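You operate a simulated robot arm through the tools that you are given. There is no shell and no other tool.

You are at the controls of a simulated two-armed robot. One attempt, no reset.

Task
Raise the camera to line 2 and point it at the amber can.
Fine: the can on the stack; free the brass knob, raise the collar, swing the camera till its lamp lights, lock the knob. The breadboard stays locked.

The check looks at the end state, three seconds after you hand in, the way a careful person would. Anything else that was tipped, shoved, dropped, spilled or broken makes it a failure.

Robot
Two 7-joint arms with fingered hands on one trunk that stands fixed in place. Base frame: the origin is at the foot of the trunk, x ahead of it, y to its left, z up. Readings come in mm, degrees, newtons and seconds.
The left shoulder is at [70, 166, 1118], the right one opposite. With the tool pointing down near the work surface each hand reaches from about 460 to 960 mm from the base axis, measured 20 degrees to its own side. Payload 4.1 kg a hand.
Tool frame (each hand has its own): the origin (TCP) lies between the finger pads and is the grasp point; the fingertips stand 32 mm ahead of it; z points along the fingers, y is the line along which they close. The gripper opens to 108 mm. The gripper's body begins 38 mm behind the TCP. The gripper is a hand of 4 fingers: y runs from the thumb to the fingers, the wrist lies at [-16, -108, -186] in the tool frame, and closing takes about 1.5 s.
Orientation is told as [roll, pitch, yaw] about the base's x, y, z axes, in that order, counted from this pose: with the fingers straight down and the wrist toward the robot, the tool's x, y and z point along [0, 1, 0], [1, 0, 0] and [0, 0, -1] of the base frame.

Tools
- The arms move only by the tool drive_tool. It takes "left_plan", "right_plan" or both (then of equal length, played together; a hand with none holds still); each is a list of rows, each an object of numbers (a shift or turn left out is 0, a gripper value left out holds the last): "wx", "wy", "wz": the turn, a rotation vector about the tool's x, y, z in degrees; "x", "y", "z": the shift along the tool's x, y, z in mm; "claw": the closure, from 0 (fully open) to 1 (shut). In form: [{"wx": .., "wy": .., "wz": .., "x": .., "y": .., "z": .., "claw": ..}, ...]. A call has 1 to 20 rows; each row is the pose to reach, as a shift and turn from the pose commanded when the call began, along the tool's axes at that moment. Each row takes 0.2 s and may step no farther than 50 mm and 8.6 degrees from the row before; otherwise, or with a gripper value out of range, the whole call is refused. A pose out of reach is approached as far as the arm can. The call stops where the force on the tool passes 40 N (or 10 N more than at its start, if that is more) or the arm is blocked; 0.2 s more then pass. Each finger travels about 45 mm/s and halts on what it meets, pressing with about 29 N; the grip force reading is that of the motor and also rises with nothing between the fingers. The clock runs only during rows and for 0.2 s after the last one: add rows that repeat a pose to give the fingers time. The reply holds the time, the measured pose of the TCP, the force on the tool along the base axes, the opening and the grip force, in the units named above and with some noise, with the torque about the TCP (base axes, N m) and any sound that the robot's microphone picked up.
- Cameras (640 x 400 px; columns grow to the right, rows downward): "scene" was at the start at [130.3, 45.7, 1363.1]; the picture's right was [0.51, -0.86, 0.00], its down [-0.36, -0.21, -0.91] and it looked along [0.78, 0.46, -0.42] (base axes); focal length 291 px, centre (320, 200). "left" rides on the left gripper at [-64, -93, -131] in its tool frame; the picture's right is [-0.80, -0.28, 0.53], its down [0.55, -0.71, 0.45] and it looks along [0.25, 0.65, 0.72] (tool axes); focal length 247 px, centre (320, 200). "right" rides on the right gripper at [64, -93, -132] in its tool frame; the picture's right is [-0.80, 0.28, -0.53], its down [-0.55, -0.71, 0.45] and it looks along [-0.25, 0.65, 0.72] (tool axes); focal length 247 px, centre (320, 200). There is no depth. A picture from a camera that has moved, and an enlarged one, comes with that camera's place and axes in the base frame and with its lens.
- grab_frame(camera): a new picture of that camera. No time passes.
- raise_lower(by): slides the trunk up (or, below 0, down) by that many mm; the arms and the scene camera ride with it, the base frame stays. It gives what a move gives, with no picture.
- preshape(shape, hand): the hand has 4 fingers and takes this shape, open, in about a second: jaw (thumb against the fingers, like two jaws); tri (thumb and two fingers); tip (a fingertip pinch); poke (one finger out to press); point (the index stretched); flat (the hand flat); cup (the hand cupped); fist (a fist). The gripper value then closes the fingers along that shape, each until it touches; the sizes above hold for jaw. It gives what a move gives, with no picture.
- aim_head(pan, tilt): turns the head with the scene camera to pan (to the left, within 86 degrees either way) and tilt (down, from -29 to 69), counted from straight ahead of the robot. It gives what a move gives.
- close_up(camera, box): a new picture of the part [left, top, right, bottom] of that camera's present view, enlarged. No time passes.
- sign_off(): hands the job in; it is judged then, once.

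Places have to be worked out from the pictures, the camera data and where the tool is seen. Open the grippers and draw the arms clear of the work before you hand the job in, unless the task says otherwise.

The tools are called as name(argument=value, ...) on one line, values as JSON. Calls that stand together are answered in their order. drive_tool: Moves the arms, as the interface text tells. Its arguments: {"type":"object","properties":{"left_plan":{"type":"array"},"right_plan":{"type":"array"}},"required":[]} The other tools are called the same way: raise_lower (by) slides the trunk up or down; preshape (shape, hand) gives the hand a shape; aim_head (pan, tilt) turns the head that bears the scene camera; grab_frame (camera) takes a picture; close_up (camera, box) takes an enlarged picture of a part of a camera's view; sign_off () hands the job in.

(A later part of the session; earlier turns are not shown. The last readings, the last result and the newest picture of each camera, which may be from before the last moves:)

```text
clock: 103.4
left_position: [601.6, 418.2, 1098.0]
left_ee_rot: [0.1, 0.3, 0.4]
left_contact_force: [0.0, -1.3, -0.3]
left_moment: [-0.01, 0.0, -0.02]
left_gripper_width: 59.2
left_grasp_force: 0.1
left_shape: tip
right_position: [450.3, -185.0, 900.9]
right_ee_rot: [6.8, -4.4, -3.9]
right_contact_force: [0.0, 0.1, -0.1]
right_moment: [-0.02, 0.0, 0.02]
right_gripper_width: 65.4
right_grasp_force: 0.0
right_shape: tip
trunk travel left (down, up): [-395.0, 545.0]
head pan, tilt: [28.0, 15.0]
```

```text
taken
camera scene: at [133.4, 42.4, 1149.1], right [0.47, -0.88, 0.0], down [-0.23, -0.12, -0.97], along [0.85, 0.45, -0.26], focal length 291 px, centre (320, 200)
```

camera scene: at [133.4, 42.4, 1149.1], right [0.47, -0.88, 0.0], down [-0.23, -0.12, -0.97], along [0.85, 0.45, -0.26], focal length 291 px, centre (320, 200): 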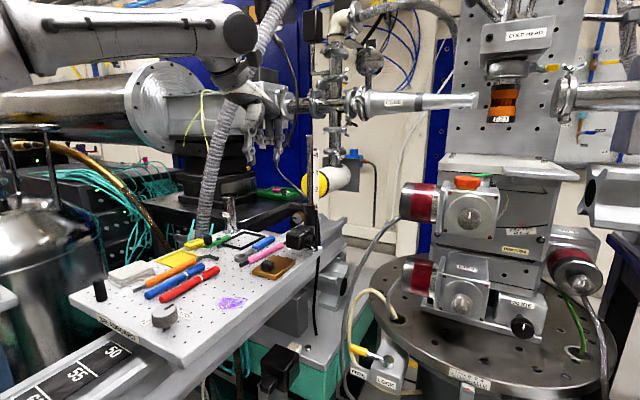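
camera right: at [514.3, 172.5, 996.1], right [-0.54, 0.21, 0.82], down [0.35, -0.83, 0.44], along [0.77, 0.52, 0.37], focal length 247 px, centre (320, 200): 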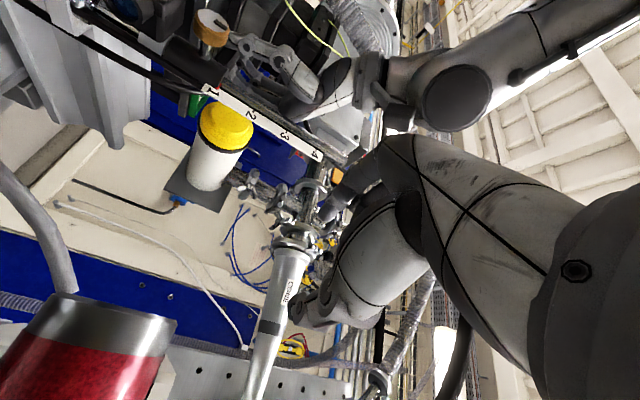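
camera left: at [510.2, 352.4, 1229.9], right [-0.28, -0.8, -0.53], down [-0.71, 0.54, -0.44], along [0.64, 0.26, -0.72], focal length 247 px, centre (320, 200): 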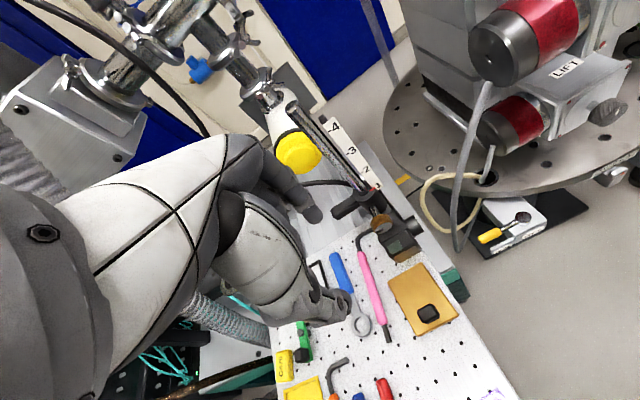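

The left hand points down again. I switch it to the jaw shape and raise the trunk 100 mm back to the height where the handle grasp worked, then test the ±45° hand yaw needed for the swing in free air.

preshape(hand="left", shape="jaw")

raise_lower(by=100)

drive_tool(left_plan=[{"y": 20, "z": 30, "claw": 0.3}, {"y": 40, "z": 60, "claw": 0.4}, {"y": 60, "z": 90, "claw": 0.4}, {"y": 80, "z": 110, "claw": 0.4}, {"y": 85, "z": 110, "wz": -8, "claw": 0.4}, {"y": 85, "z": 110, "wz": -16, "claw": 0.4}, {"y": 85, "z": 110, "wz": -24, "claw": 0.4}, {"y": 85, "z": 110, "wz": -32, "claw": 0.4}, {"y": 85, "z": 110, "wz": -40, "claw": 0.4}, {"y": 85, "z": 110, "wz": -48, "claw": 0.4}])

```text
clock: 104.3
left_position: [601.7, 418.4, 1099.4]
left_ee_rot: [0.1, 0.2, 0.3]
left_contact_force: [0.5, 0.4, 0.1]
left_moment: [0.01, 0.0, 0.02]
left_gripper_width: 107.9
left_grasp_force: 0.1
left_shape: jaw
right_position: [450.7, -185.0, 900.7]
right_ee_rot: [6.6, -4.3, -3.9]
right_contact_force: [0.0, -0.4, 0.3]
right_moment: [0.01, -0.01, 0.01]
right_gripper_width: 64.9
right_grasp_force: 0.0
right_shape: tip
trunk travel left (down, up): [-395.0, 545.0]
head pan, tilt: [28.0, 15.0]
```

```text
clock: 105.6
left_position: [600.8, 418.1, 1198.3]
left_ee_rot: [0.1, 0.3, 0.3]
left_contact_force: [0.0, 0.3, 0.3]
left_moment: [0.01, 0.0, 0.01]
left_gripper_width: 107.7
left_grasp_force: 0.1
left_shape: jaw
right_position: [450.8, -186.3, 999.7]
right_ee_rot: [6.7, -4.3, -3.9]
right_contact_force: [0.2, 0.2, 0.0]
right_moment: [0.02, -0.01, 0.01]
right_gripper_width: 65.1
right_grasp_force: 0.0
right_shape: tip
trunk travel left (down, up): [-495.0, 445.0]
head pan, tilt: [28.0, 15.0]
```

```text
clock: 107.8
left_position: [686.4, 419.7, 1087.1]
left_ee_rot: [0.3, 0.2, 48.6]
left_contact_force: [0.3, 0.1, 0.7]
left_moment: [0.03, 0.01, 0.03]
left_gripper_width: 65.2
left_grasp_force: 0.1
left_shape: jaw
right_position: [451.4, -183.4, 999.2]
right_ee_rot: [6.8, -4.3, -3.8]
right_contact_force: [-0.4, 1.3, -0.1]
right_moment: [0.0, 0.03, 0.0]
right_gripper_width: 65.0
right_grasp_force: 0.0
right_shape: tip
trunk travel left (down, up): [-495.0, 445.0]
head pan, tilt: [28.0, 15.0]
```

The yaw needed for the swing is reachable at the swing's end location. I turn back to yaw 0 and go above the handle.

drive_tool(left_plan=[{"wz": 8, "x": -3, "y": 5}, {"wz": 16, "x": -6, "y": 11}, {"wz": 24, "x": -9, "y": 17}, {"wz": 32, "x": -12, "y": 22}, {"wz": 40, "x": -15, "y": 28, "z": 15}, {"wz": 48.4, "x": -18.4, "y": 33.5, "z": 45}])

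close_up(camera="left", box=[250, 140, 510, 370])

```text
clock: 109.2
left_position: [723.0, 433.0, 1040.7]
left_ee_rot: [0.1, 0.3, -0.1]
left_contact_force: [0.4, -0.5, 0.2]
left_moment: [-0.01, -0.03, 0.0]
left_gripper_width: 65.2
left_grasp_force: 0.1
left_shape: jaw
right_position: [450.6, -183.8, 999.5]
right_ee_rot: [6.6, -4.3, -3.9]
right_contact_force: [-0.1, -0.2, -0.6]
right_moment: [-0.02, 0.0, -0.02]
right_gripper_width: 65.3
right_grasp_force: 0.1
right_shape: tip
trunk travel left (down, up): [-495.0, 445.0]
head pan, tilt: [28.0, 15.0]
```

```text
1.74 times, centred on (380, 255) of left
camera zoom: at [630.5, 368.7, 1173.2], right [-0.29, -0.8, -0.53], down [-0.71, 0.55, -0.44], along [0.65, 0.25, -0.72], focal length 430 px, centre (216, 104)
```

zoom: 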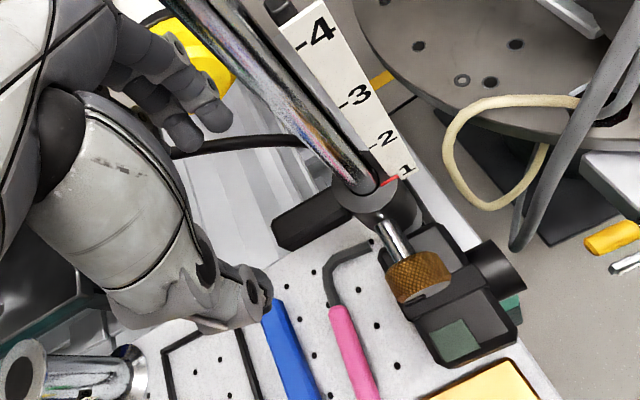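

Above the handle as before. I descend 83 mm and pinch the handle.

drive_tool(left_plan=[{"z": 20}, {"z": 40}, {"z": 60}, {"z": 74}, {"z": 83}, {"z": 83, "claw": 0.6}, {"z": 83, "claw": 0.75}, {"z": 83, "claw": 0.85}, {"z": 83, "claw": 1.0}, {"z": 83, "claw": 1.0}, {"z": 83, "claw": 1.0}, {"z": 83, "claw": 1.0}])

close_up(camera="left", box=[230, 150, 430, 300])

aim_head(pan=28, tilt=22)

close_up(camera="scene", box=[270, 130, 350, 220])

```text
clock: 111.8
left_position: [722.2, 432.4, 958.9]
left_ee_rot: [0.1, 0.4, 0.0]
left_contact_force: [-3.4, -1.9, -10.1]
left_moment: [0.01, 0.12, 0.02]
left_gripper_width: 12.2
left_grasp_force: 29.2
left_shape: jaw
right_position: [450.7, -184.4, 1000.4]
right_ee_rot: [6.7, -4.3, -3.8]
right_contact_force: [0.6, -0.5, -0.4]
right_moment: [0.0, -0.01, 0.02]
right_gripper_width: 64.8
right_grasp_force: 0.1
right_shape: tip
trunk travel left (down, up): [-495.0, 445.0]
head pan, tilt: [28.0, 15.0]
```

```text
2.67 times, centred on (330, 225) of left
camera zoom: at [630.3, 367.8, 1089.9], right [-0.29, -0.8, -0.53], down [-0.71, 0.55, -0.44], along [0.64, 0.25, -0.72], focal length 659 px, centre (293, 133)
```

zoom: 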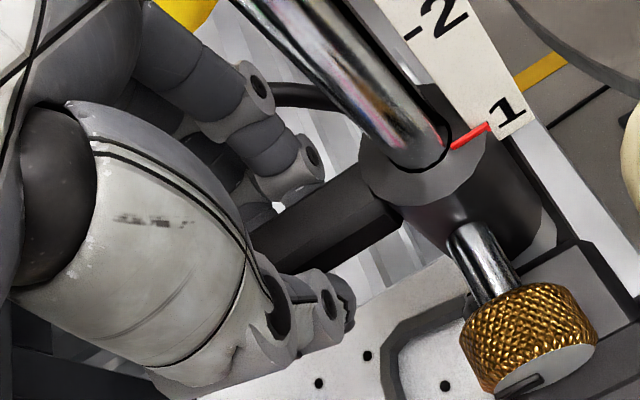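

```text
clock: 112.5
left_position: [722.2, 432.8, 959.3]
left_ee_rot: [0.0, 0.3, 0.0]
left_contact_force: [-5.3, -2.8, -10.5]
left_moment: [-0.02, 0.13, 0.02]
left_gripper_width: 12.4
left_grasp_force: 28.8
left_shape: jaw
right_position: [450.2, -184.5, 999.6]
right_ee_rot: [6.7, -4.4, -3.9]
right_contact_force: [-0.2, 0.9, 0.3]
right_moment: [0.04, 0.0, 0.0]
right_gripper_width: 65.2
right_grasp_force: 0.1
right_shape: tip
trunk travel left (down, up): [-495.0, 445.0]
head pan, tilt: [28.0, 22.0]
```

```text
4.44 times, centred on (310, 175) of scene
camera zoom: at [133.4, 43.0, 1237.7], right [0.47, -0.88, 0.0], down [-0.33, -0.18, -0.93], along [0.82, 0.44, -0.38], focal length 1294 px, centre (364, 311)
```

zoom: 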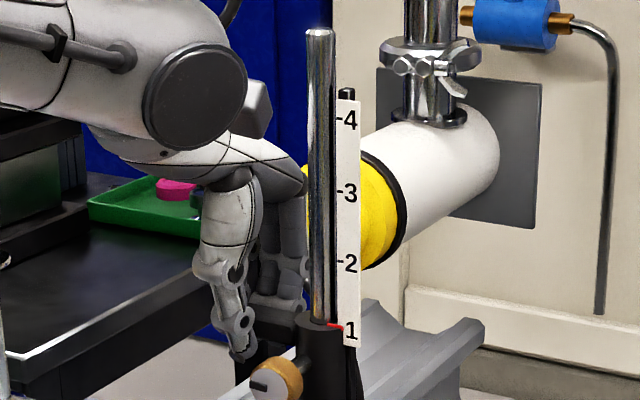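

Firm grip on the handle (12.2 mm, 29 N) with the tips hooking slightly beneath. I lift gently by 12 mm and see whether the collar follows.

drive_tool(left_plan=[{"z": -3}, {"z": -6}, {"z": -9}, {"z": -12}])

close_up(camera="scene", box=[270, 130, 350, 220])

close_up(camera="left", box=[230, 150, 430, 300])

```text
clock: 113.5
left_position: [722.6, 432.3, 971.2]
left_ee_rot: [0.0, 0.4, 0.0]
left_contact_force: [-6.2, -2.4, -10.1]
left_moment: [-0.03, 0.15, 0.03]
left_gripper_width: 12.1
left_grasp_force: 29.3
left_shape: jaw
right_position: [448.8, -184.1, 1001.9]
right_ee_rot: [6.7, -4.4, -4.0]
right_contact_force: [0.5, -0.4, 0.2]
right_moment: [0.0, 0.01, 0.01]
right_gripper_width: 65.0
right_grasp_force: 0.1
right_shape: tip
trunk travel left (down, up): [-495.0, 445.0]
head pan, tilt: [28.0, 22.0]
```

```text
4.44 times, centred on (310, 175) of scene
camera zoom: at [133.2, 43.0, 1237.6], right [0.47, -0.88, 0.0], down [-0.33, -0.18, -0.93], along [0.82, 0.44, -0.38], focal length 1294 px, centre (364, 311)
```

zoom: 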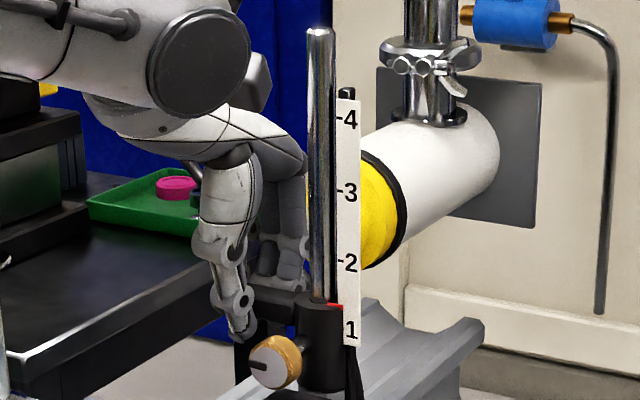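

```text
2.67 times, centred on (330, 225) of left
camera zoom: at [630.4, 367.9, 1102.6], right [-0.29, -0.8, -0.53], down [-0.71, 0.55, -0.44], along [0.65, 0.25, -0.72], focal length 659 px, centre (293, 133)
```

zoom: 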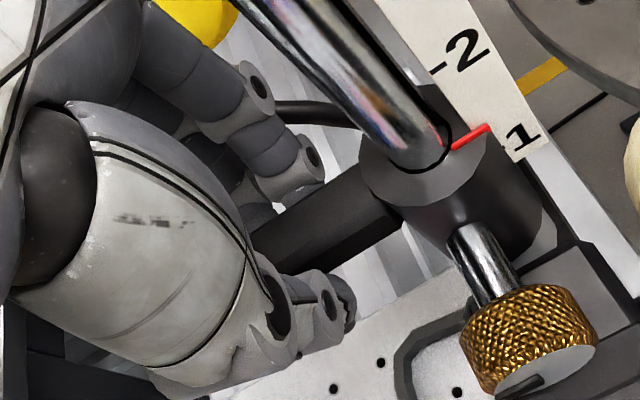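

The collar follows the hand (pointer has left line 1). I lift another 23 mm and then measure against line 2.

drive_tool(left_plan=[{"z": -5}, {"z": -10}, {"z": -15}, {"z": -20}, {"z": -23}])

close_up(camera="scene", box=[290, 140, 340, 190])

close_up(camera="left", box=[320, 130, 420, 230])

```text
clock: 114.7
left_position: [723.0, 432.5, 993.4]
left_ee_rot: [0.0, 0.2, 0.0]
left_contact_force: [-4.0, 0.4, -10.5]
left_moment: [0.01, 0.14, -0.01]
left_gripper_width: 12.2
left_grasp_force: 28.6
left_shape: jaw
right_position: [450.4, -184.6, 1000.8]
right_ee_rot: [6.7, -4.3, -3.9]
right_contact_force: [0.8, -0.6, -0.6]
right_moment: [-0.01, 0.02, 0.01]
right_gripper_width: 65.1
right_grasp_force: 0.0
right_shape: tip
trunk travel left (down, up): [-495.0, 445.0]
head pan, tilt: [28.0, 22.0]
```

```text
8.00 times, centred on (315, 165) of scene
camera zoom: at [133.7, 43.4, 1237.6], right [0.47, -0.88, 0.0], down [-0.33, -0.18, -0.93], along [0.82, 0.44, -0.38], focal length 2329 px, centre (360, 480)
```

zoom: 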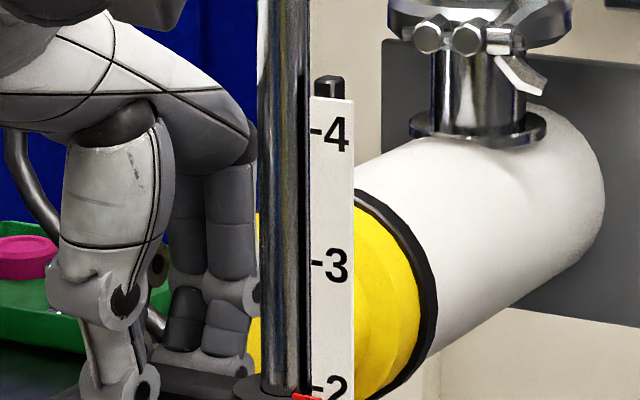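

```text
4.00 times, centred on (370, 180) of left
camera zoom: at [630.2, 367.7, 1125.6], right [-0.29, -0.8, -0.53], down [-0.71, 0.55, -0.44], along [0.65, 0.25, -0.72], focal length 988 px, centre (120, 280)
```

zoom: 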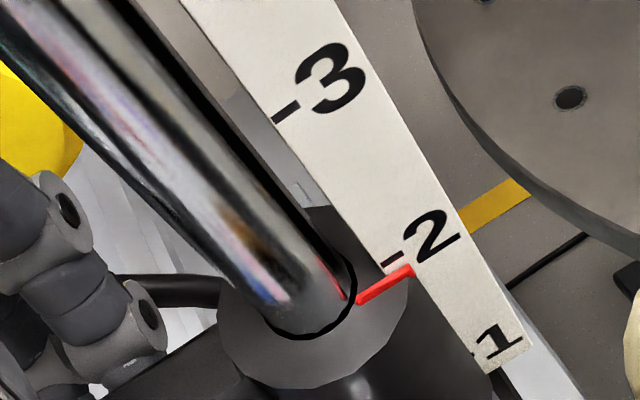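

The pointer is just below line 2 (about 4 mm). I lift 4 mm more and examine both views.

drive_tool(left_plan=[{"z": -2}, {"z": -4}, {"z": -4}])

close_up(camera="scene", box=[300, 170, 330, 200])

close_up(camera="left", box=[350, 140, 430, 220])

```text
clock: 115.5
left_position: [722.8, 432.2, 998.3]
left_ee_rot: [0.1, 0.3, 0.1]
left_contact_force: [-7.6, -1.2, -10.6]
left_moment: [-0.02, 0.16, 0.01]
left_gripper_width: 12.1
left_grasp_force: 29.4
left_shape: jaw
right_position: [450.4, -184.4, 1000.7]
right_ee_rot: [6.8, -4.4, -3.9]
right_contact_force: [0.3, -0.6, 0.4]
right_moment: [-0.02, -0.02, 0.02]
right_gripper_width: 65.2
right_grasp_force: 0.0
right_shape: tip
trunk travel left (down, up): [-495.0, 445.0]
head pan, tilt: [28.0, 22.0]
```

```text
13.33 times, centred on (315, 185) of scene
camera zoom: at [133.0, 43.2, 1237.7], right [0.47, -0.88, 0.0], down [-0.33, -0.18, -0.93], along [0.82, 0.44, -0.38], focal length 3882 px, centre (387, 400)
```

zoom: 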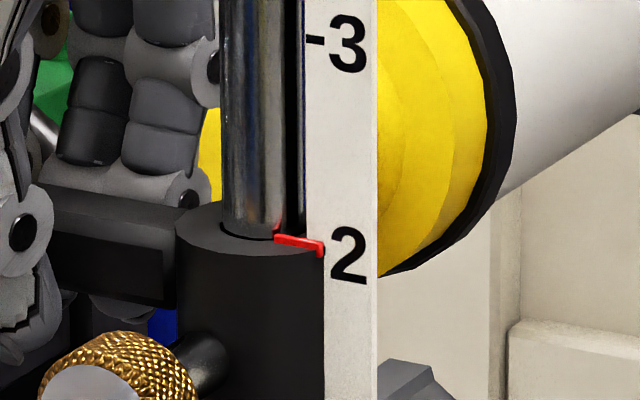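

```text
5.00 times, centred on (390, 180) of left
camera zoom: at [630.4, 367.8, 1130.1], right [-0.29, -0.8, -0.53], down [-0.71, 0.55, -0.44], along [0.65, 0.25, -0.72], focal length 1235 px, centre (-30, 300)
```

zoom: 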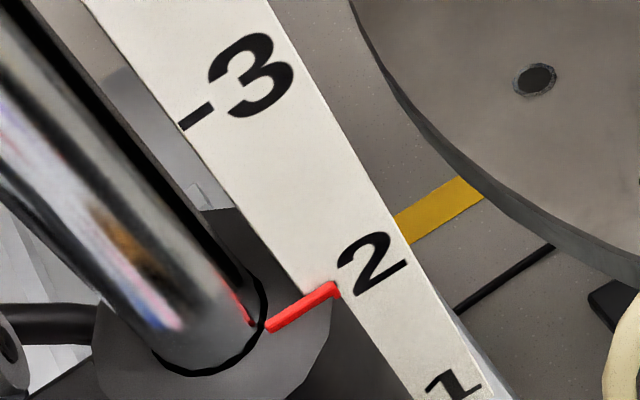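

The red pointer now overlies line 2 (within about a millimetre). Next the swing: I rotate the handle about the post axis (724, 387) counter-clockwise from above, 16° first, and watch the camera and its lamp.

drive_tool(left_plan=[{"wz": -4, "x": -0.2, "y": -3.15}, {"wz": -8, "x": -0.6, "y": -6.28}, {"wz": -12, "x": -1.25, "y": -9.4}, {"wz": -16, "x": -2.08, "y": -12.41}])

grab_frame(camera="left")

close_up(camera="scene", box=[275, 150, 345, 230])

```text
clock: 116.5
left_position: [713.5, 432.6, 996.9]
left_ee_rot: [0.1, 0.4, 16.1]
left_contact_force: [11.9, 8.7, -8.7]
left_moment: [0.12, -0.19, -0.03]
left_gripper_width: 11.6
left_grasp_force: 29.2
left_shape: jaw
right_position: [453.0, -183.4, 1000.0]
right_ee_rot: [6.7, -4.0, -3.9]
right_contact_force: [-0.3, 0.3, 0.4]
right_moment: [-0.03, -0.03, 0.03]
right_gripper_width: 65.4
right_grasp_force: 0.0
right_shape: tip
trunk travel left (down, up): [-495.0, 445.0]
head pan, tilt: [28.0, 22.0]
```

```text
taken
camera left: at [641.8, 344.3, 1127.8], right [-0.05, -0.85, -0.53], down [-0.83, 0.33, -0.44], along [0.55, 0.42, -0.72], focal length 247 px, centre (320, 200)
```

left: 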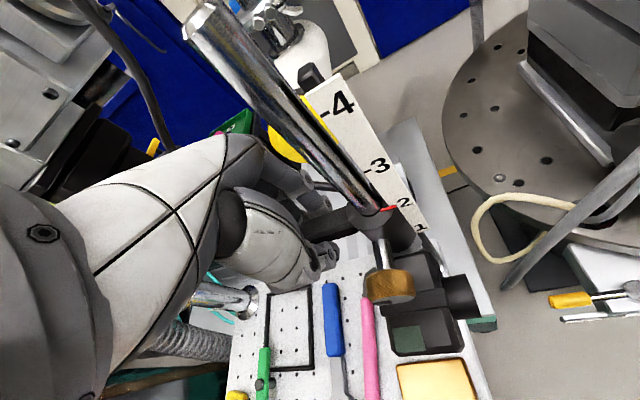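

```text
5.00 times, centred on (310, 190) of scene
camera zoom: at [136.2, 44.6, 1237.3], right [0.47, -0.88, 0.0], down [-0.33, -0.18, -0.93], along [0.82, 0.43, -0.38], focal length 1456 px, centre (370, 250)
```

zoom: 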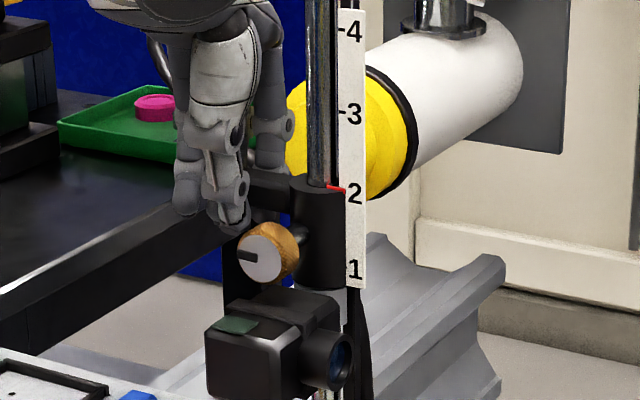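

The collar turned only ~5° so far with ~15 N of resistance – stiff but moving. I continue the arc to 28° and check again.

drive_tool(left_plan=[{"wz": -4, "x": 0, "y": -3.1}, {"wz": -8, "x": -0.3, "y": -6.2}, {"wz": -12, "x": -0.8, "y": -9.3}])

grab_frame(camera="left")

close_up(camera="scene", box=[275, 150, 345, 230])

```text
clock: 117.3
left_position: [704.9, 428.4, 994.8]
left_ee_rot: [0.1, 0.3, 27.9]
left_contact_force: [24.2, 9.5, -7.8]
left_moment: [0.13, -0.4, -0.2]
left_gripper_width: 11.7
left_grasp_force: 29.1
left_shape: jaw
right_position: [454.3, -183.4, 998.6]
right_ee_rot: [6.6, -4.0, -4.0]
right_contact_force: [0.4, 0.9, 0.4]
right_moment: [-0.01, -0.04, 0.0]
right_gripper_width: 65.2
right_grasp_force: 0.1
right_shape: tip
trunk travel left (down, up): [-495.0, 445.0]
head pan, tilt: [28.0, 22.0]
```

```text
taken
camera left: at [654.4, 327.5, 1127.4], right [0.12, -0.84, -0.53], down [-0.88, 0.15, -0.44], along [0.45, 0.52, -0.72], focal length 247 px, centre (320, 200)
```

left: 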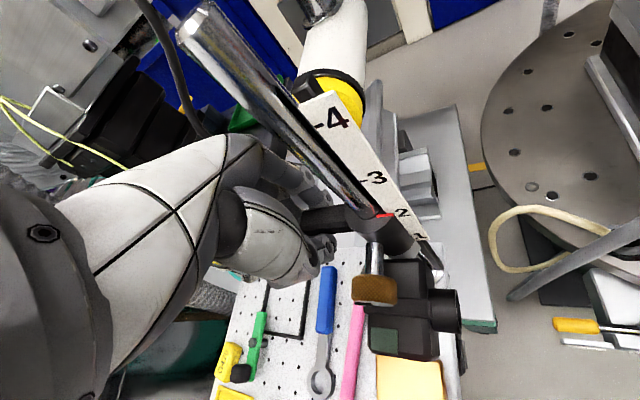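

```text
5.00 times, centred on (310, 190) of scene
camera zoom: at [138.1, 44.5, 1237.1], right [0.47, -0.88, 0.0], down [-0.34, -0.18, -0.93], along [0.82, 0.43, -0.38], focal length 1456 px, centre (370, 250)
```

zoom: 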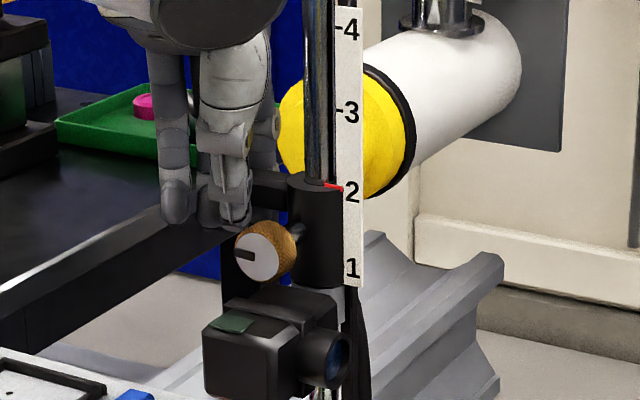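

The collar itself does not turn – forces rise to 25 N while the camera stays – so the swing must be the camera's own pivot, not the handle. I undo the handle twist to relieve the load.

drive_tool(left_plan=[{"wz": 7, "x": -0.6, "y": 5.4}, {"wz": 14, "x": -1.7, "y": 10.8}, {"wz": 21, "x": -3.2, "y": 16.1}, {"wz": 28, "x": -5.1, "y": 21.2}, {"wz": 28, "x": -5.1, "y": 21.2}])

close_up(camera="scene", box=[275, 150, 345, 230])

close_up(camera="left", box=[300, 140, 500, 350])

```text
clock: 118.5
left_position: [718.7, 435.7, 999.0]
left_ee_rot: [0.0, 0.3, 0.1]
left_contact_force: [-28.4, 17.0, -10.6]
left_moment: [0.14, 0.51, 0.62]
left_gripper_width: 10.0
left_grasp_force: 28.9
left_shape: jaw
right_position: [448.4, -182.3, 1002.2]
right_ee_rot: [6.4, -4.5, -4.0]
right_contact_force: [-0.4, 0.4, 0.0]
right_moment: [0.0, 0.0, -0.02]
right_gripper_width: 65.3
right_grasp_force: 0.0
right_shape: tip
trunk travel left (down, up): [-495.0, 445.0]
head pan, tilt: [28.0, 22.0]
```

```text
5.00 times, centred on (310, 190) of scene
camera zoom: at [129.3, 46.5, 1237.9], right [0.47, -0.88, 0.0], down [-0.33, -0.18, -0.93], along [0.82, 0.44, -0.37], focal length 1456 px, centre (370, 250)
```

zoom: 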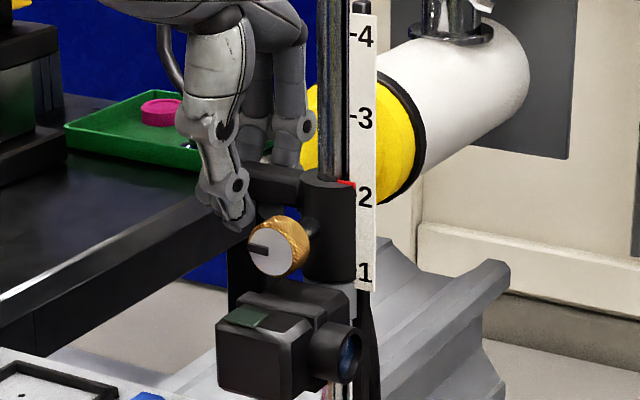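

```text
1.90 times, centred on (400, 245) of left
camera zoom: at [627.1, 371.6, 1130.4], right [-0.29, -0.8, -0.53], down [-0.71, 0.55, -0.44], along [0.65, 0.25, -0.72], focal length 470 px, centre (168, 114)
```

zoom: 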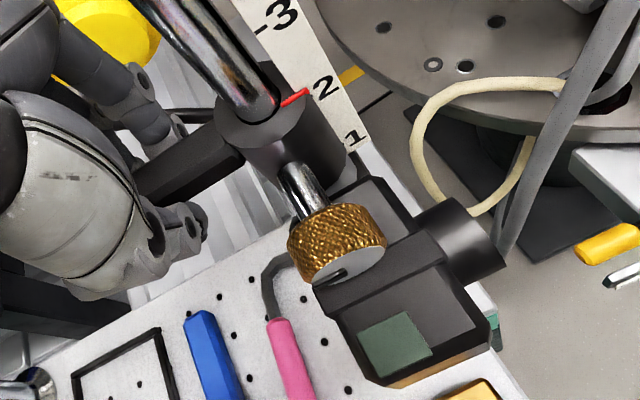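

The collar angle is unchanged, but the grip has shifted and carries side load. Before regripping I must know whether the collar holds itself: I lower the hand 2 mm and read the vertical force.

drive_tool(left_plan=[{"x": 3, "y": -4}, {"x": 3, "y": -4}])

drive_tool(left_plan=[{"z": 1}, {"z": 2}, {"z": 2}])

close_up(camera="scene", box=[300, 170, 330, 200])

```text
clock: 119.1
left_position: [718.1, 436.6, 999.3]
left_ee_rot: [-0.2, 0.2, -0.1]
left_contact_force: [-13.0, 9.2, -9.2]
left_moment: [0.04, 0.25, 0.55]
left_gripper_width: 10.8
left_grasp_force: 29.5
left_shape: jaw
right_position: [449.1, -183.5, 1002.2]
right_ee_rot: [6.7, -4.4, -4.0]
right_contact_force: [0.4, -0.3, 1.1]
right_moment: [0.04, 0.02, 0.0]
right_gripper_width: 64.9
right_grasp_force: 0.0
right_shape: tip
trunk travel left (down, up): [-495.0, 445.0]
head pan, tilt: [28.0, 22.0]
```

```text
clock: 119.9
left_position: [718.2, 436.5, 998.8]
left_ee_rot: [-0.1, 0.1, 0.0]
left_contact_force: [-8.8, 10.6, 3.4]
left_moment: [0.12, 0.08, 0.52]
left_gripper_width: 11.7
left_grasp_force: 28.3
left_shape: jaw
right_position: [449.5, -184.1, 1001.5]
right_ee_rot: [6.6, -4.5, -3.9]
right_contact_force: [-0.3, 0.1, 0.4]
right_moment: [-0.03, -0.02, 0.02]
right_gripper_width: 65.4
right_grasp_force: 0.0
right_shape: tip
trunk travel left (down, up): [-495.0, 445.0]
head pan, tilt: [28.0, 22.0]
```

```text
13.33 times, centred on (315, 185) of scene
camera zoom: at [131.4, 44.2, 1238.0], right [0.47, -0.88, 0.0], down [-0.33, -0.18, -0.93], along [0.82, 0.43, -0.37], focal length 3882 px, centre (387, 400)
```

zoom: 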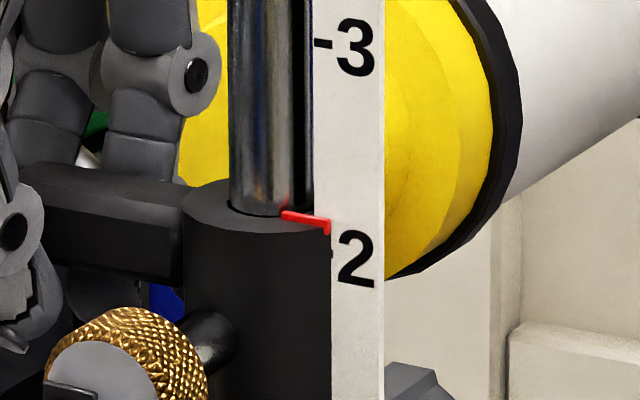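

The vertical force flipped sign while the pointer did not drop, so friction holds the collar on its own. But the twist has let the collar creep up to ~6 mm above line 2. I open the hand, let it settle, and inspect the camera mount before deciding how to swing it.

drive_tool(left_plan=[{"claw": 0.85}, {"claw": 0.6}, {"claw": 0.45}, {"claw": 0.45}, {"z": -20, "claw": 0.45}, {"z": -45, "claw": 0.45}, {"z": -70, "claw": 0.45}])

close_up(camera="scene", box=[285, 150, 345, 220])

close_up(camera="left", box=[330, 150, 480, 300])

```text
clock: 121.5
left_position: [718.2, 433.9, 1067.1]
left_ee_rot: [-0.1, 0.3, 0.0]
left_contact_force: [-0.3, 0.3, 1.0]
left_moment: [0.0, -0.01, -0.03]
left_gripper_width: 58.8
left_grasp_force: 0.1
left_shape: jaw
right_position: [450.2, -186.0, 1000.6]
right_ee_rot: [6.7, -4.4, -3.9]
right_contact_force: [0.9, 0.4, 0.6]
right_moment: [0.01, 0.01, -0.01]
right_gripper_width: 65.0
right_grasp_force: 0.0
right_shape: tip
trunk travel left (down, up): [-495.0, 445.0]
head pan, tilt: [28.0, 22.0]
```

```text
5.71 times, centred on (315, 185) of scene
camera zoom: at [132.6, 42.3, 1237.8], right [0.47, -0.88, 0.0], down [-0.33, -0.18, -0.93], along [0.82, 0.44, -0.37], focal length 1664 px, centre (349, 286)
```

zoom: 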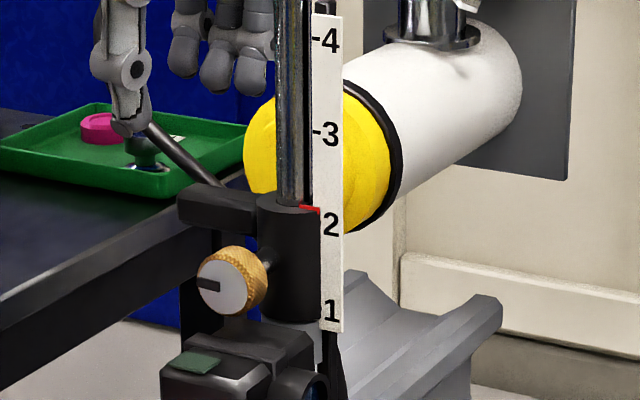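

```text
2.67 times, centred on (405, 225) of left
camera zoom: at [626.0, 369.1, 1199.2], right [-0.29, -0.8, -0.53], down [-0.71, 0.55, -0.44], along [0.65, 0.25, -0.72], focal length 659 px, centre (93, 133)
```

zoom: 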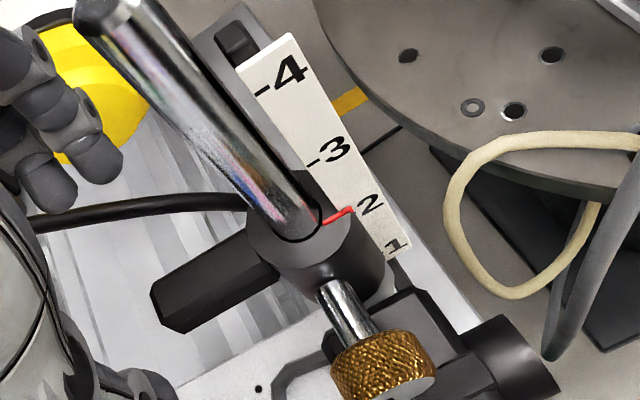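

The collar stays put by itself, pointer ~4–5 mm above line 2 (to be corrected). I look at the camera mount from both cameras.

grab_frame(camera="left")

close_up(camera="left", box=[380, 220, 500, 340])

close_up(camera="scene", box=[290, 190, 335, 235])

```text
taken
camera left: at [626.0, 369.1, 1199.2], right [-0.29, -0.8, -0.53], down [-0.71, 0.55, -0.44], along [0.65, 0.25, -0.72], focal length 247 px, centre (320, 200)
```

left: 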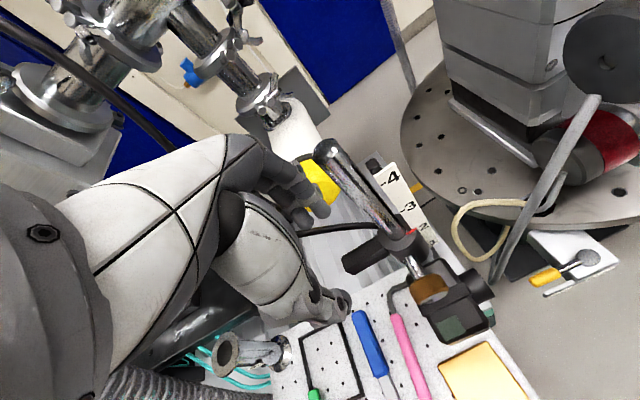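

```text
3.33 times, centred on (440, 280) of left
camera zoom: at [626.0, 369.1, 1199.2], right [-0.29, -0.8, -0.53], down [-0.71, 0.55, -0.44], along [0.65, 0.25, -0.72], focal length 823 px, centre (-80, -67)
```

zoom: 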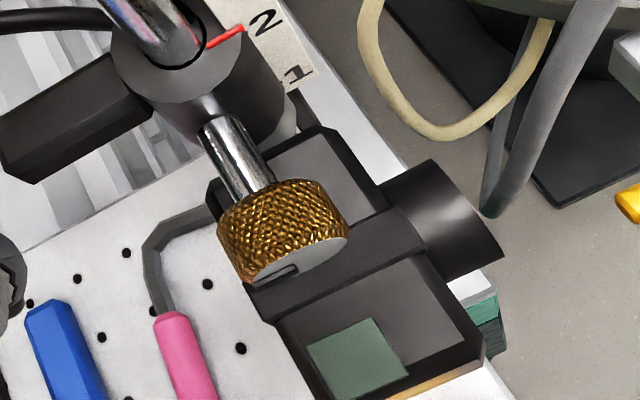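

```text
8.89 times, centred on (312, 212) of scene
camera zoom: at [132.6, 42.3, 1237.8], right [0.47, -0.88, 0.0], down [-0.33, -0.18, -0.93], along [0.82, 0.44, -0.37], focal length 2588 px, centre (387, 89)
```

zoom: 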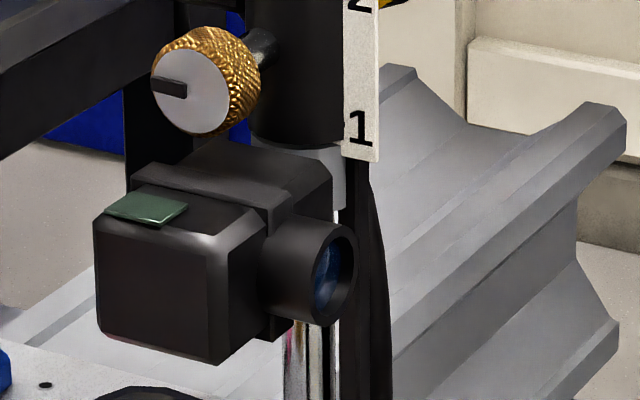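

The camera box hangs from a light ring just under the collar, so it should swivel on its own when pushed. I close the left hand, bring it down on the camera's left side (y≈440, fingertips beside the box, palm above the knob's height) and look before pushing.

drive_tool(left_plan=[{"x": 3, "y": -20, "z": -10, "claw": 0.7}, {"x": 6, "y": -45, "z": -10, "claw": 1.0}, {"x": 9, "y": -67, "z": -10, "claw": 1.0}, {"x": 9, "y": -67, "z": 20, "claw": 1.0}, {"x": 9, "y": -67, "z": 50, "claw": 1.0}, {"x": 9, "y": -67, "z": 80, "claw": 1.0}, {"x": 9, "y": -67, "z": 100, "claw": 1.0}])

grab_frame(camera="left")

close_up(camera="scene", box=[260, 140, 350, 240])

```text
clock: 123.1
left_position: [650.3, 444.5, 966.9]
left_ee_rot: [0.1, 0.4, 0.1]
left_contact_force: [0.3, -1.2, 0.3]
left_moment: [-0.01, -0.01, 0.03]
left_gripper_width: 0.1
left_grasp_force: 28.8
left_shape: jaw
right_position: [451.2, -185.0, 999.5]
right_ee_rot: [6.7, -4.3, -4.0]
right_contact_force: [-0.2, 0.6, -0.4]
right_moment: [-0.03, 0.03, -0.06]
right_gripper_width: 65.2
right_grasp_force: 0.1
right_shape: tip
trunk travel left (down, up): [-495.0, 445.0]
head pan, tilt: [28.0, 22.0]
```

```text
taken
camera left: at [558.2, 380.0, 1098.5], right [-0.29, -0.8, -0.53], down [-0.71, 0.55, -0.44], along [0.65, 0.25, -0.72], focal length 247 px, centre (320, 200)
```

left: 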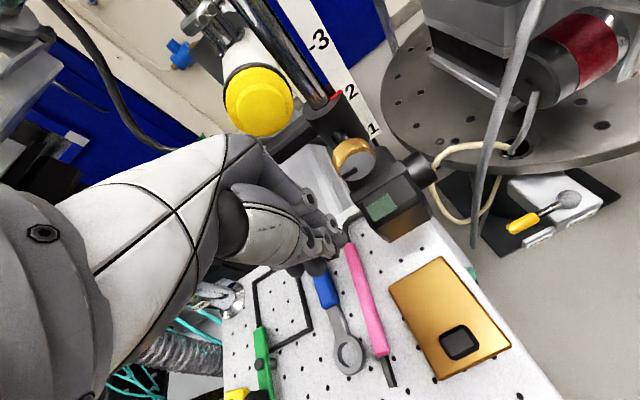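

```text
4.00 times, centred on (305, 190) of scene
camera zoom: at [133.0, 42.6, 1237.7], right [0.47, -0.88, 0.0], down [-0.33, -0.18, -0.93], along [0.82, 0.44, -0.38], focal length 1165 px, centre (380, 240)
```

zoom: 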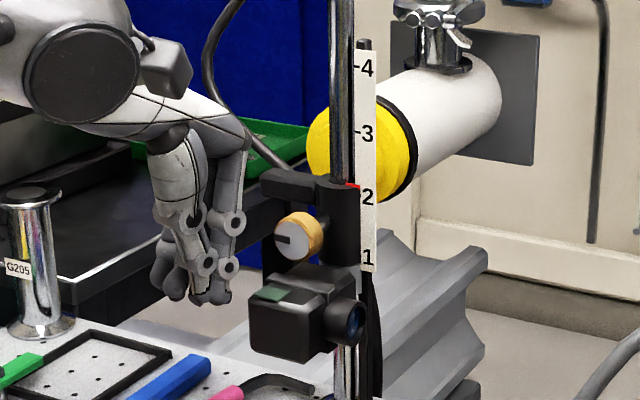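

Fingers are beside the camera at mid-height. I push toward −y slowly and watch force and camera.

drive_tool(left_plan=[{"x": -8}, {"x": -16}, {"x": -20}, {"x": -24}, {"x": -28}])

close_up(camera="left", box=[270, 100, 470, 280])

close_up(camera="scene", box=[260, 140, 350, 240])

```text
clock: 124.3
left_position: [649.1, 420.0, 966.0]
left_ee_rot: [-0.1, 0.3, 0.3]
left_contact_force: [-4.8, 19.5, 4.5]
left_moment: [-0.3, -0.17, 0.36]
left_gripper_width: 0.0
left_grasp_force: 29.2
left_shape: jaw
right_position: [449.5, -183.1, 1001.6]
right_ee_rot: [6.6, -4.5, -3.9]
right_contact_force: [0.3, -0.7, -0.3]
right_moment: [0.0, 0.01, 0.03]
right_gripper_width: 64.9
right_grasp_force: 0.1
right_shape: tip
trunk travel left (down, up): [-495.0, 445.0]
head pan, tilt: [28.0, 22.0]
```

```text
2.22 times, centred on (370, 190) of left
camera zoom: at [557.2, 355.5, 1098.2], right [-0.28, -0.8, -0.53], down [-0.71, 0.55, -0.44], along [0.65, 0.25, -0.72], focal length 549 px, centre (209, 222)
```

zoom: 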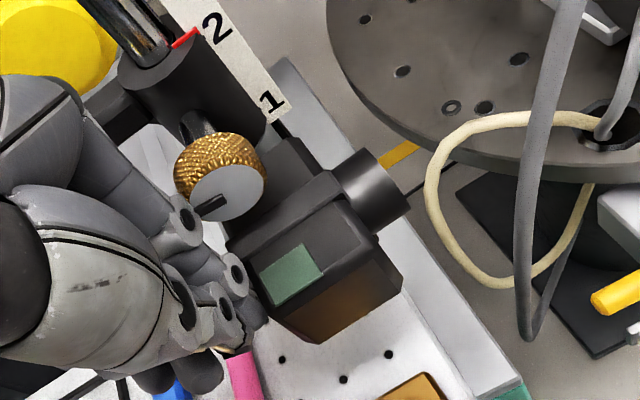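

```text
4.00 times, centred on (305, 190) of scene
camera zoom: at [131.4, 46.1, 1237.9], right [0.47, -0.88, 0.0], down [-0.33, -0.18, -0.93], along [0.82, 0.44, -0.38], focal length 1165 px, centre (380, 240)
```

zoom: 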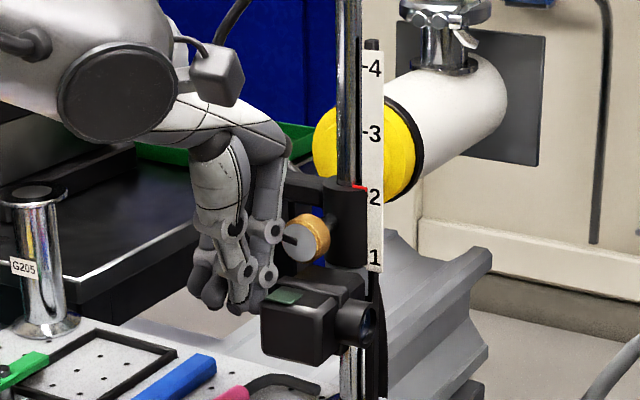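

Contact made with 19.5 N sideways but no clear rotation yet. I push a few millimetres further within the force limit.

drive_tool(left_plan=[{"x": -2}, {"x": -4}, {"x": -6}])

close_up(camera="left", box=[270, 100, 470, 280])

```text
clock: 125.1
left_position: [647.9, 409.2, 969.4]
left_ee_rot: [0.0, 0.2, -0.1]
left_contact_force: [-15.8, 5.4, 2.3]
left_moment: [-0.07, -0.21, -0.1]
left_gripper_width: 0.0
left_grasp_force: 28.5
left_shape: jaw
right_position: [447.9, -184.9, 1001.8]
right_ee_rot: [6.7, -4.4, -4.0]
right_contact_force: [0.1, -0.2, -0.6]
right_moment: [0.0, -0.01, 0.0]
right_gripper_width: 65.2
right_grasp_force: 0.1
right_shape: tip
trunk travel left (down, up): [-495.0, 445.0]
head pan, tilt: [28.0, 22.0]
```

```text
2.22 times, centred on (370, 190) of left
camera zoom: at [555.3, 345.0, 1100.0], right [-0.29, -0.8, -0.53], down [-0.71, 0.55, -0.45], along [0.65, 0.25, -0.72], focal length 549 px, centre (209, 222)
```

zoom: 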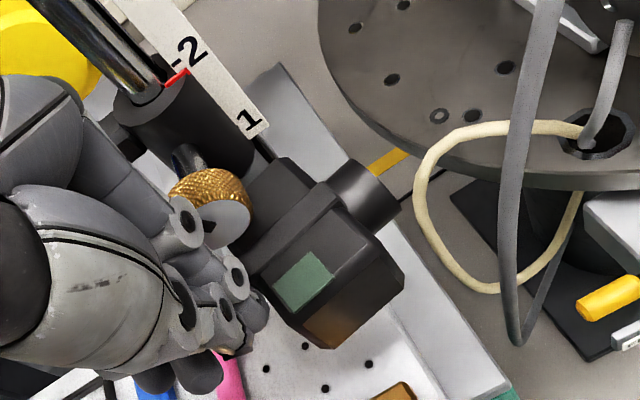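

Something gave: the load dropped. I check the scene view to see how collar and camera moved.

close_up(camera="scene", box=[260, 140, 350, 240])

close_up(camera="scene", box=[290, 160, 335, 205])

grab_frame(camera="left")

```text
4.00 times, centred on (305, 190) of scene
camera zoom: at [129.7, 42.9, 1238.0], right [0.47, -0.88, 0.0], down [-0.33, -0.18, -0.93], along [0.82, 0.43, -0.37], focal length 1165 px, centre (380, 240)
```

zoom: 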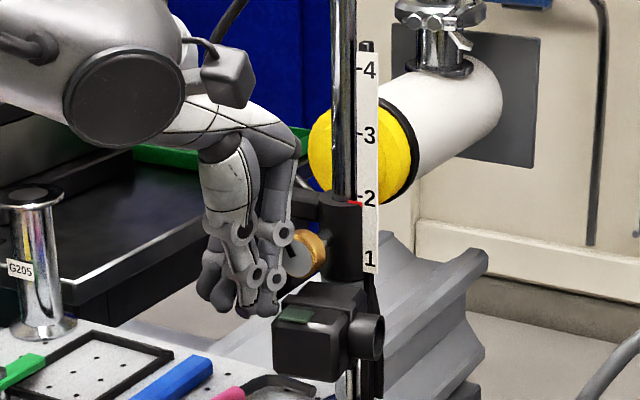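

```text
8.89 times, centred on (312, 182) of scene
camera zoom: at [129.7, 42.9, 1238.0], right [0.47, -0.88, 0.0], down [-0.33, -0.18, -0.93], along [0.82, 0.43, -0.37], focal length 2588 px, centre (387, 356)
```

zoom: 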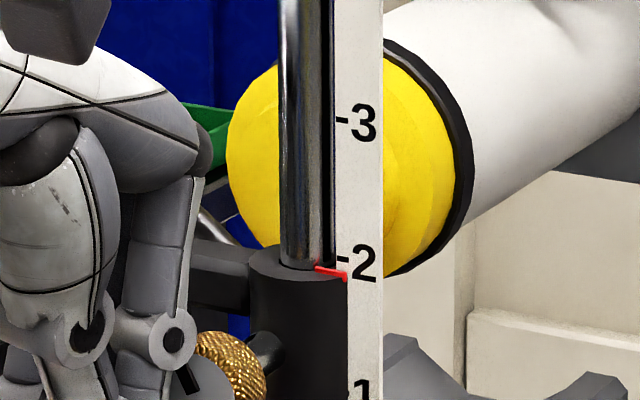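

```text
taken
camera left: at [555.3, 345.0, 1100.0], right [-0.29, -0.8, -0.53], down [-0.71, 0.55, -0.45], along [0.65, 0.25, -0.72], focal length 247 px, centre (320, 200)
```

left: 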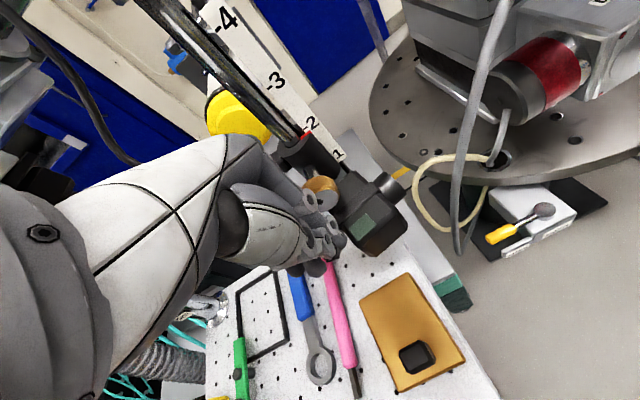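

The collar has slipped down ~9 mm and is now ~5 mm below line 2; the camera may have turned a bit. I magnify the camera box to measure its yaw.

close_up(camera="left", box=[290, 140, 430, 270])

close_up(camera="scene", box=[290, 190, 345, 240])

```text
3.08 times, centred on (360, 205) of left
camera zoom: at [555.3, 345.0, 1100.0], right [-0.29, -0.8, -0.53], down [-0.71, 0.55, -0.45], along [0.65, 0.25, -0.72], focal length 760 px, centre (197, 185)
```

zoom: 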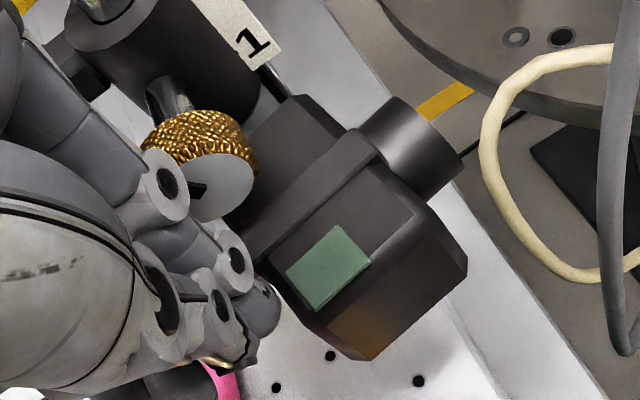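

```text
8.00 times, centred on (318, 215) of scene
camera zoom: at [129.7, 42.9, 1238.0], right [0.47, -0.88, 0.0], down [-0.33, -0.18, -0.93], along [0.82, 0.43, -0.37], focal length 2329 px, centre (340, 80)
```

zoom: 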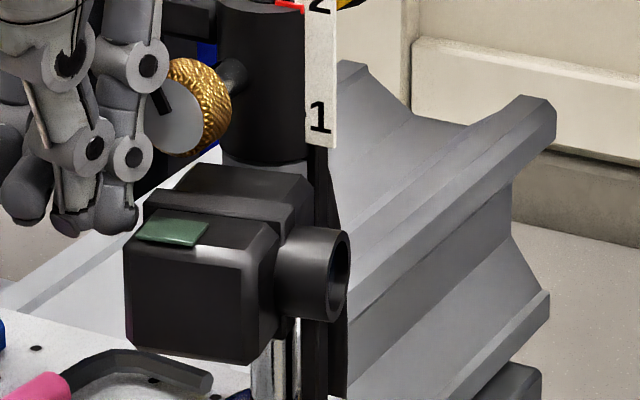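

The camera has swivelled about 15–20° on its own, while the collar slid ~5 mm below line 2 and my knuckles nudged the knob's mark to ~45°. I back off sideways and up, then switch to a slimmer pointing finger for the push.

drive_tool(left_plan=[{"x": 10, "y": -3}, {"x": 25, "y": -6}, {"x": 35, "y": -6, "z": -20}, {"x": 35, "y": -6, "z": -60}, {"x": 35, "y": -6, "z": -100}])

preshape(hand="left", shape="point")

grab_frame(camera="left")

close_up(camera="scene", box=[250, 90, 350, 240])

```text
clock: 126.3
left_position: [647.2, 445.7, 1067.5]
left_ee_rot: [0.1, 0.4, -0.1]
left_contact_force: [-0.1, 0.2, -0.6]
left_moment: [0.02, -0.05, -0.01]
left_gripper_width: 0.0
left_grasp_force: 28.7
left_shape: jaw
right_position: [450.8, -185.1, 1001.1]
right_ee_rot: [6.8, -4.3, -3.9]
right_contact_force: [-0.5, -0.6, 0.6]
right_moment: [0.03, 0.01, 0.0]
right_gripper_width: 64.9
right_grasp_force: 0.1
right_shape: tip
trunk travel left (down, up): [-495.0, 445.0]
head pan, tilt: [28.0, 22.0]
```

```text
clock: 127.2
left_position: [647.0, 445.6, 1067.0]
left_ee_rot: [0.0, 0.4, 0.0]
left_contact_force: [0.5, 0.4, 0.3]
left_moment: [-0.03, 0.0, -0.02]
left_gripper_width: 0.1
left_grasp_force: 0.0
left_shape: point
right_position: [450.4, -185.8, 1000.9]
right_ee_rot: [6.7, -4.4, -3.9]
right_contact_force: [-0.8, 0.1, -0.3]
right_moment: [0.02, -0.01, 0.0]
right_gripper_width: 65.2
right_grasp_force: 0.0
right_shape: tip
trunk travel left (down, up): [-495.0, 445.0]
head pan, tilt: [28.0, 22.0]
```

```text
taken
camera left: at [554.4, 380.4, 1198.1], right [-0.29, -0.8, -0.53], down [-0.71, 0.55, -0.44], along [0.65, 0.25, -0.72], focal length 247 px, centre (320, 200)
```

left: 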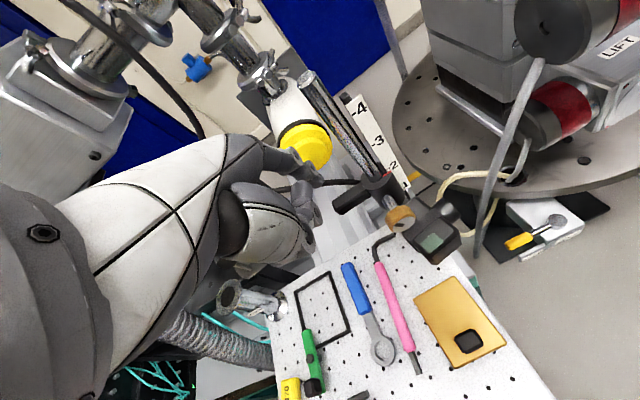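

```text
2.67 times, centred on (300, 165) of scene
camera zoom: at [132.8, 42.4, 1237.8], right [0.47, -0.88, 0.0], down [-0.33, -0.18, -0.93], along [0.82, 0.44, -0.37], focal length 776 px, centre (373, 293)
```

zoom: 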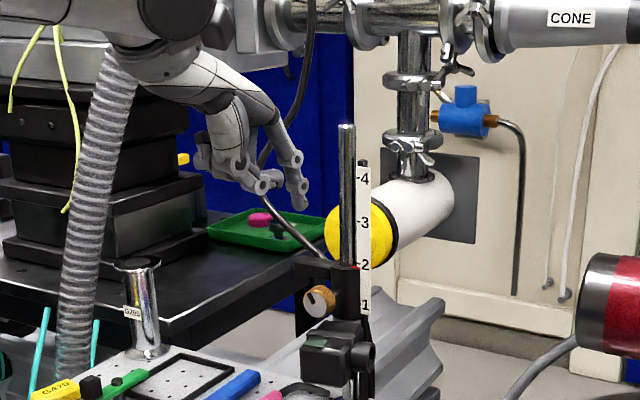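

The pointing index is slim and sits ~70 mm ahead of the TCP, which keeps the palm away from the knob. I measure the camera box's present outline for the push.

close_up(camera="left", box=[360, 170, 480, 280])

close_up(camera="scene", box=[285, 170, 345, 240])

```text
3.64 times, centred on (420, 225) of left
camera zoom: at [554.4, 380.4, 1198.1], right [-0.29, -0.8, -0.53], down [-0.71, 0.55, -0.44], along [0.65, 0.25, -0.72], focal length 898 px, centre (-44, 109)
```

zoom: 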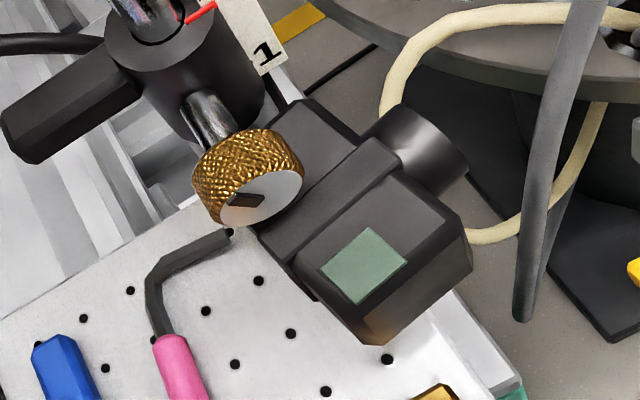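

```text
5.71 times, centred on (315, 205) of scene
camera zoom: at [132.8, 42.4, 1237.8], right [0.47, -0.88, 0.0], down [-0.33, -0.18, -0.93], along [0.82, 0.44, -0.37], focal length 1664 px, centre (349, 171)
```

zoom: 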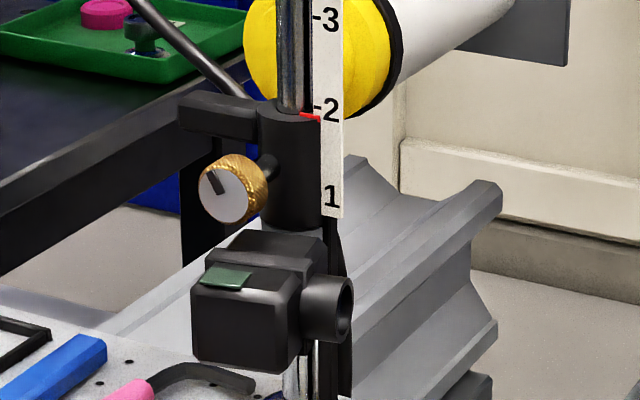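

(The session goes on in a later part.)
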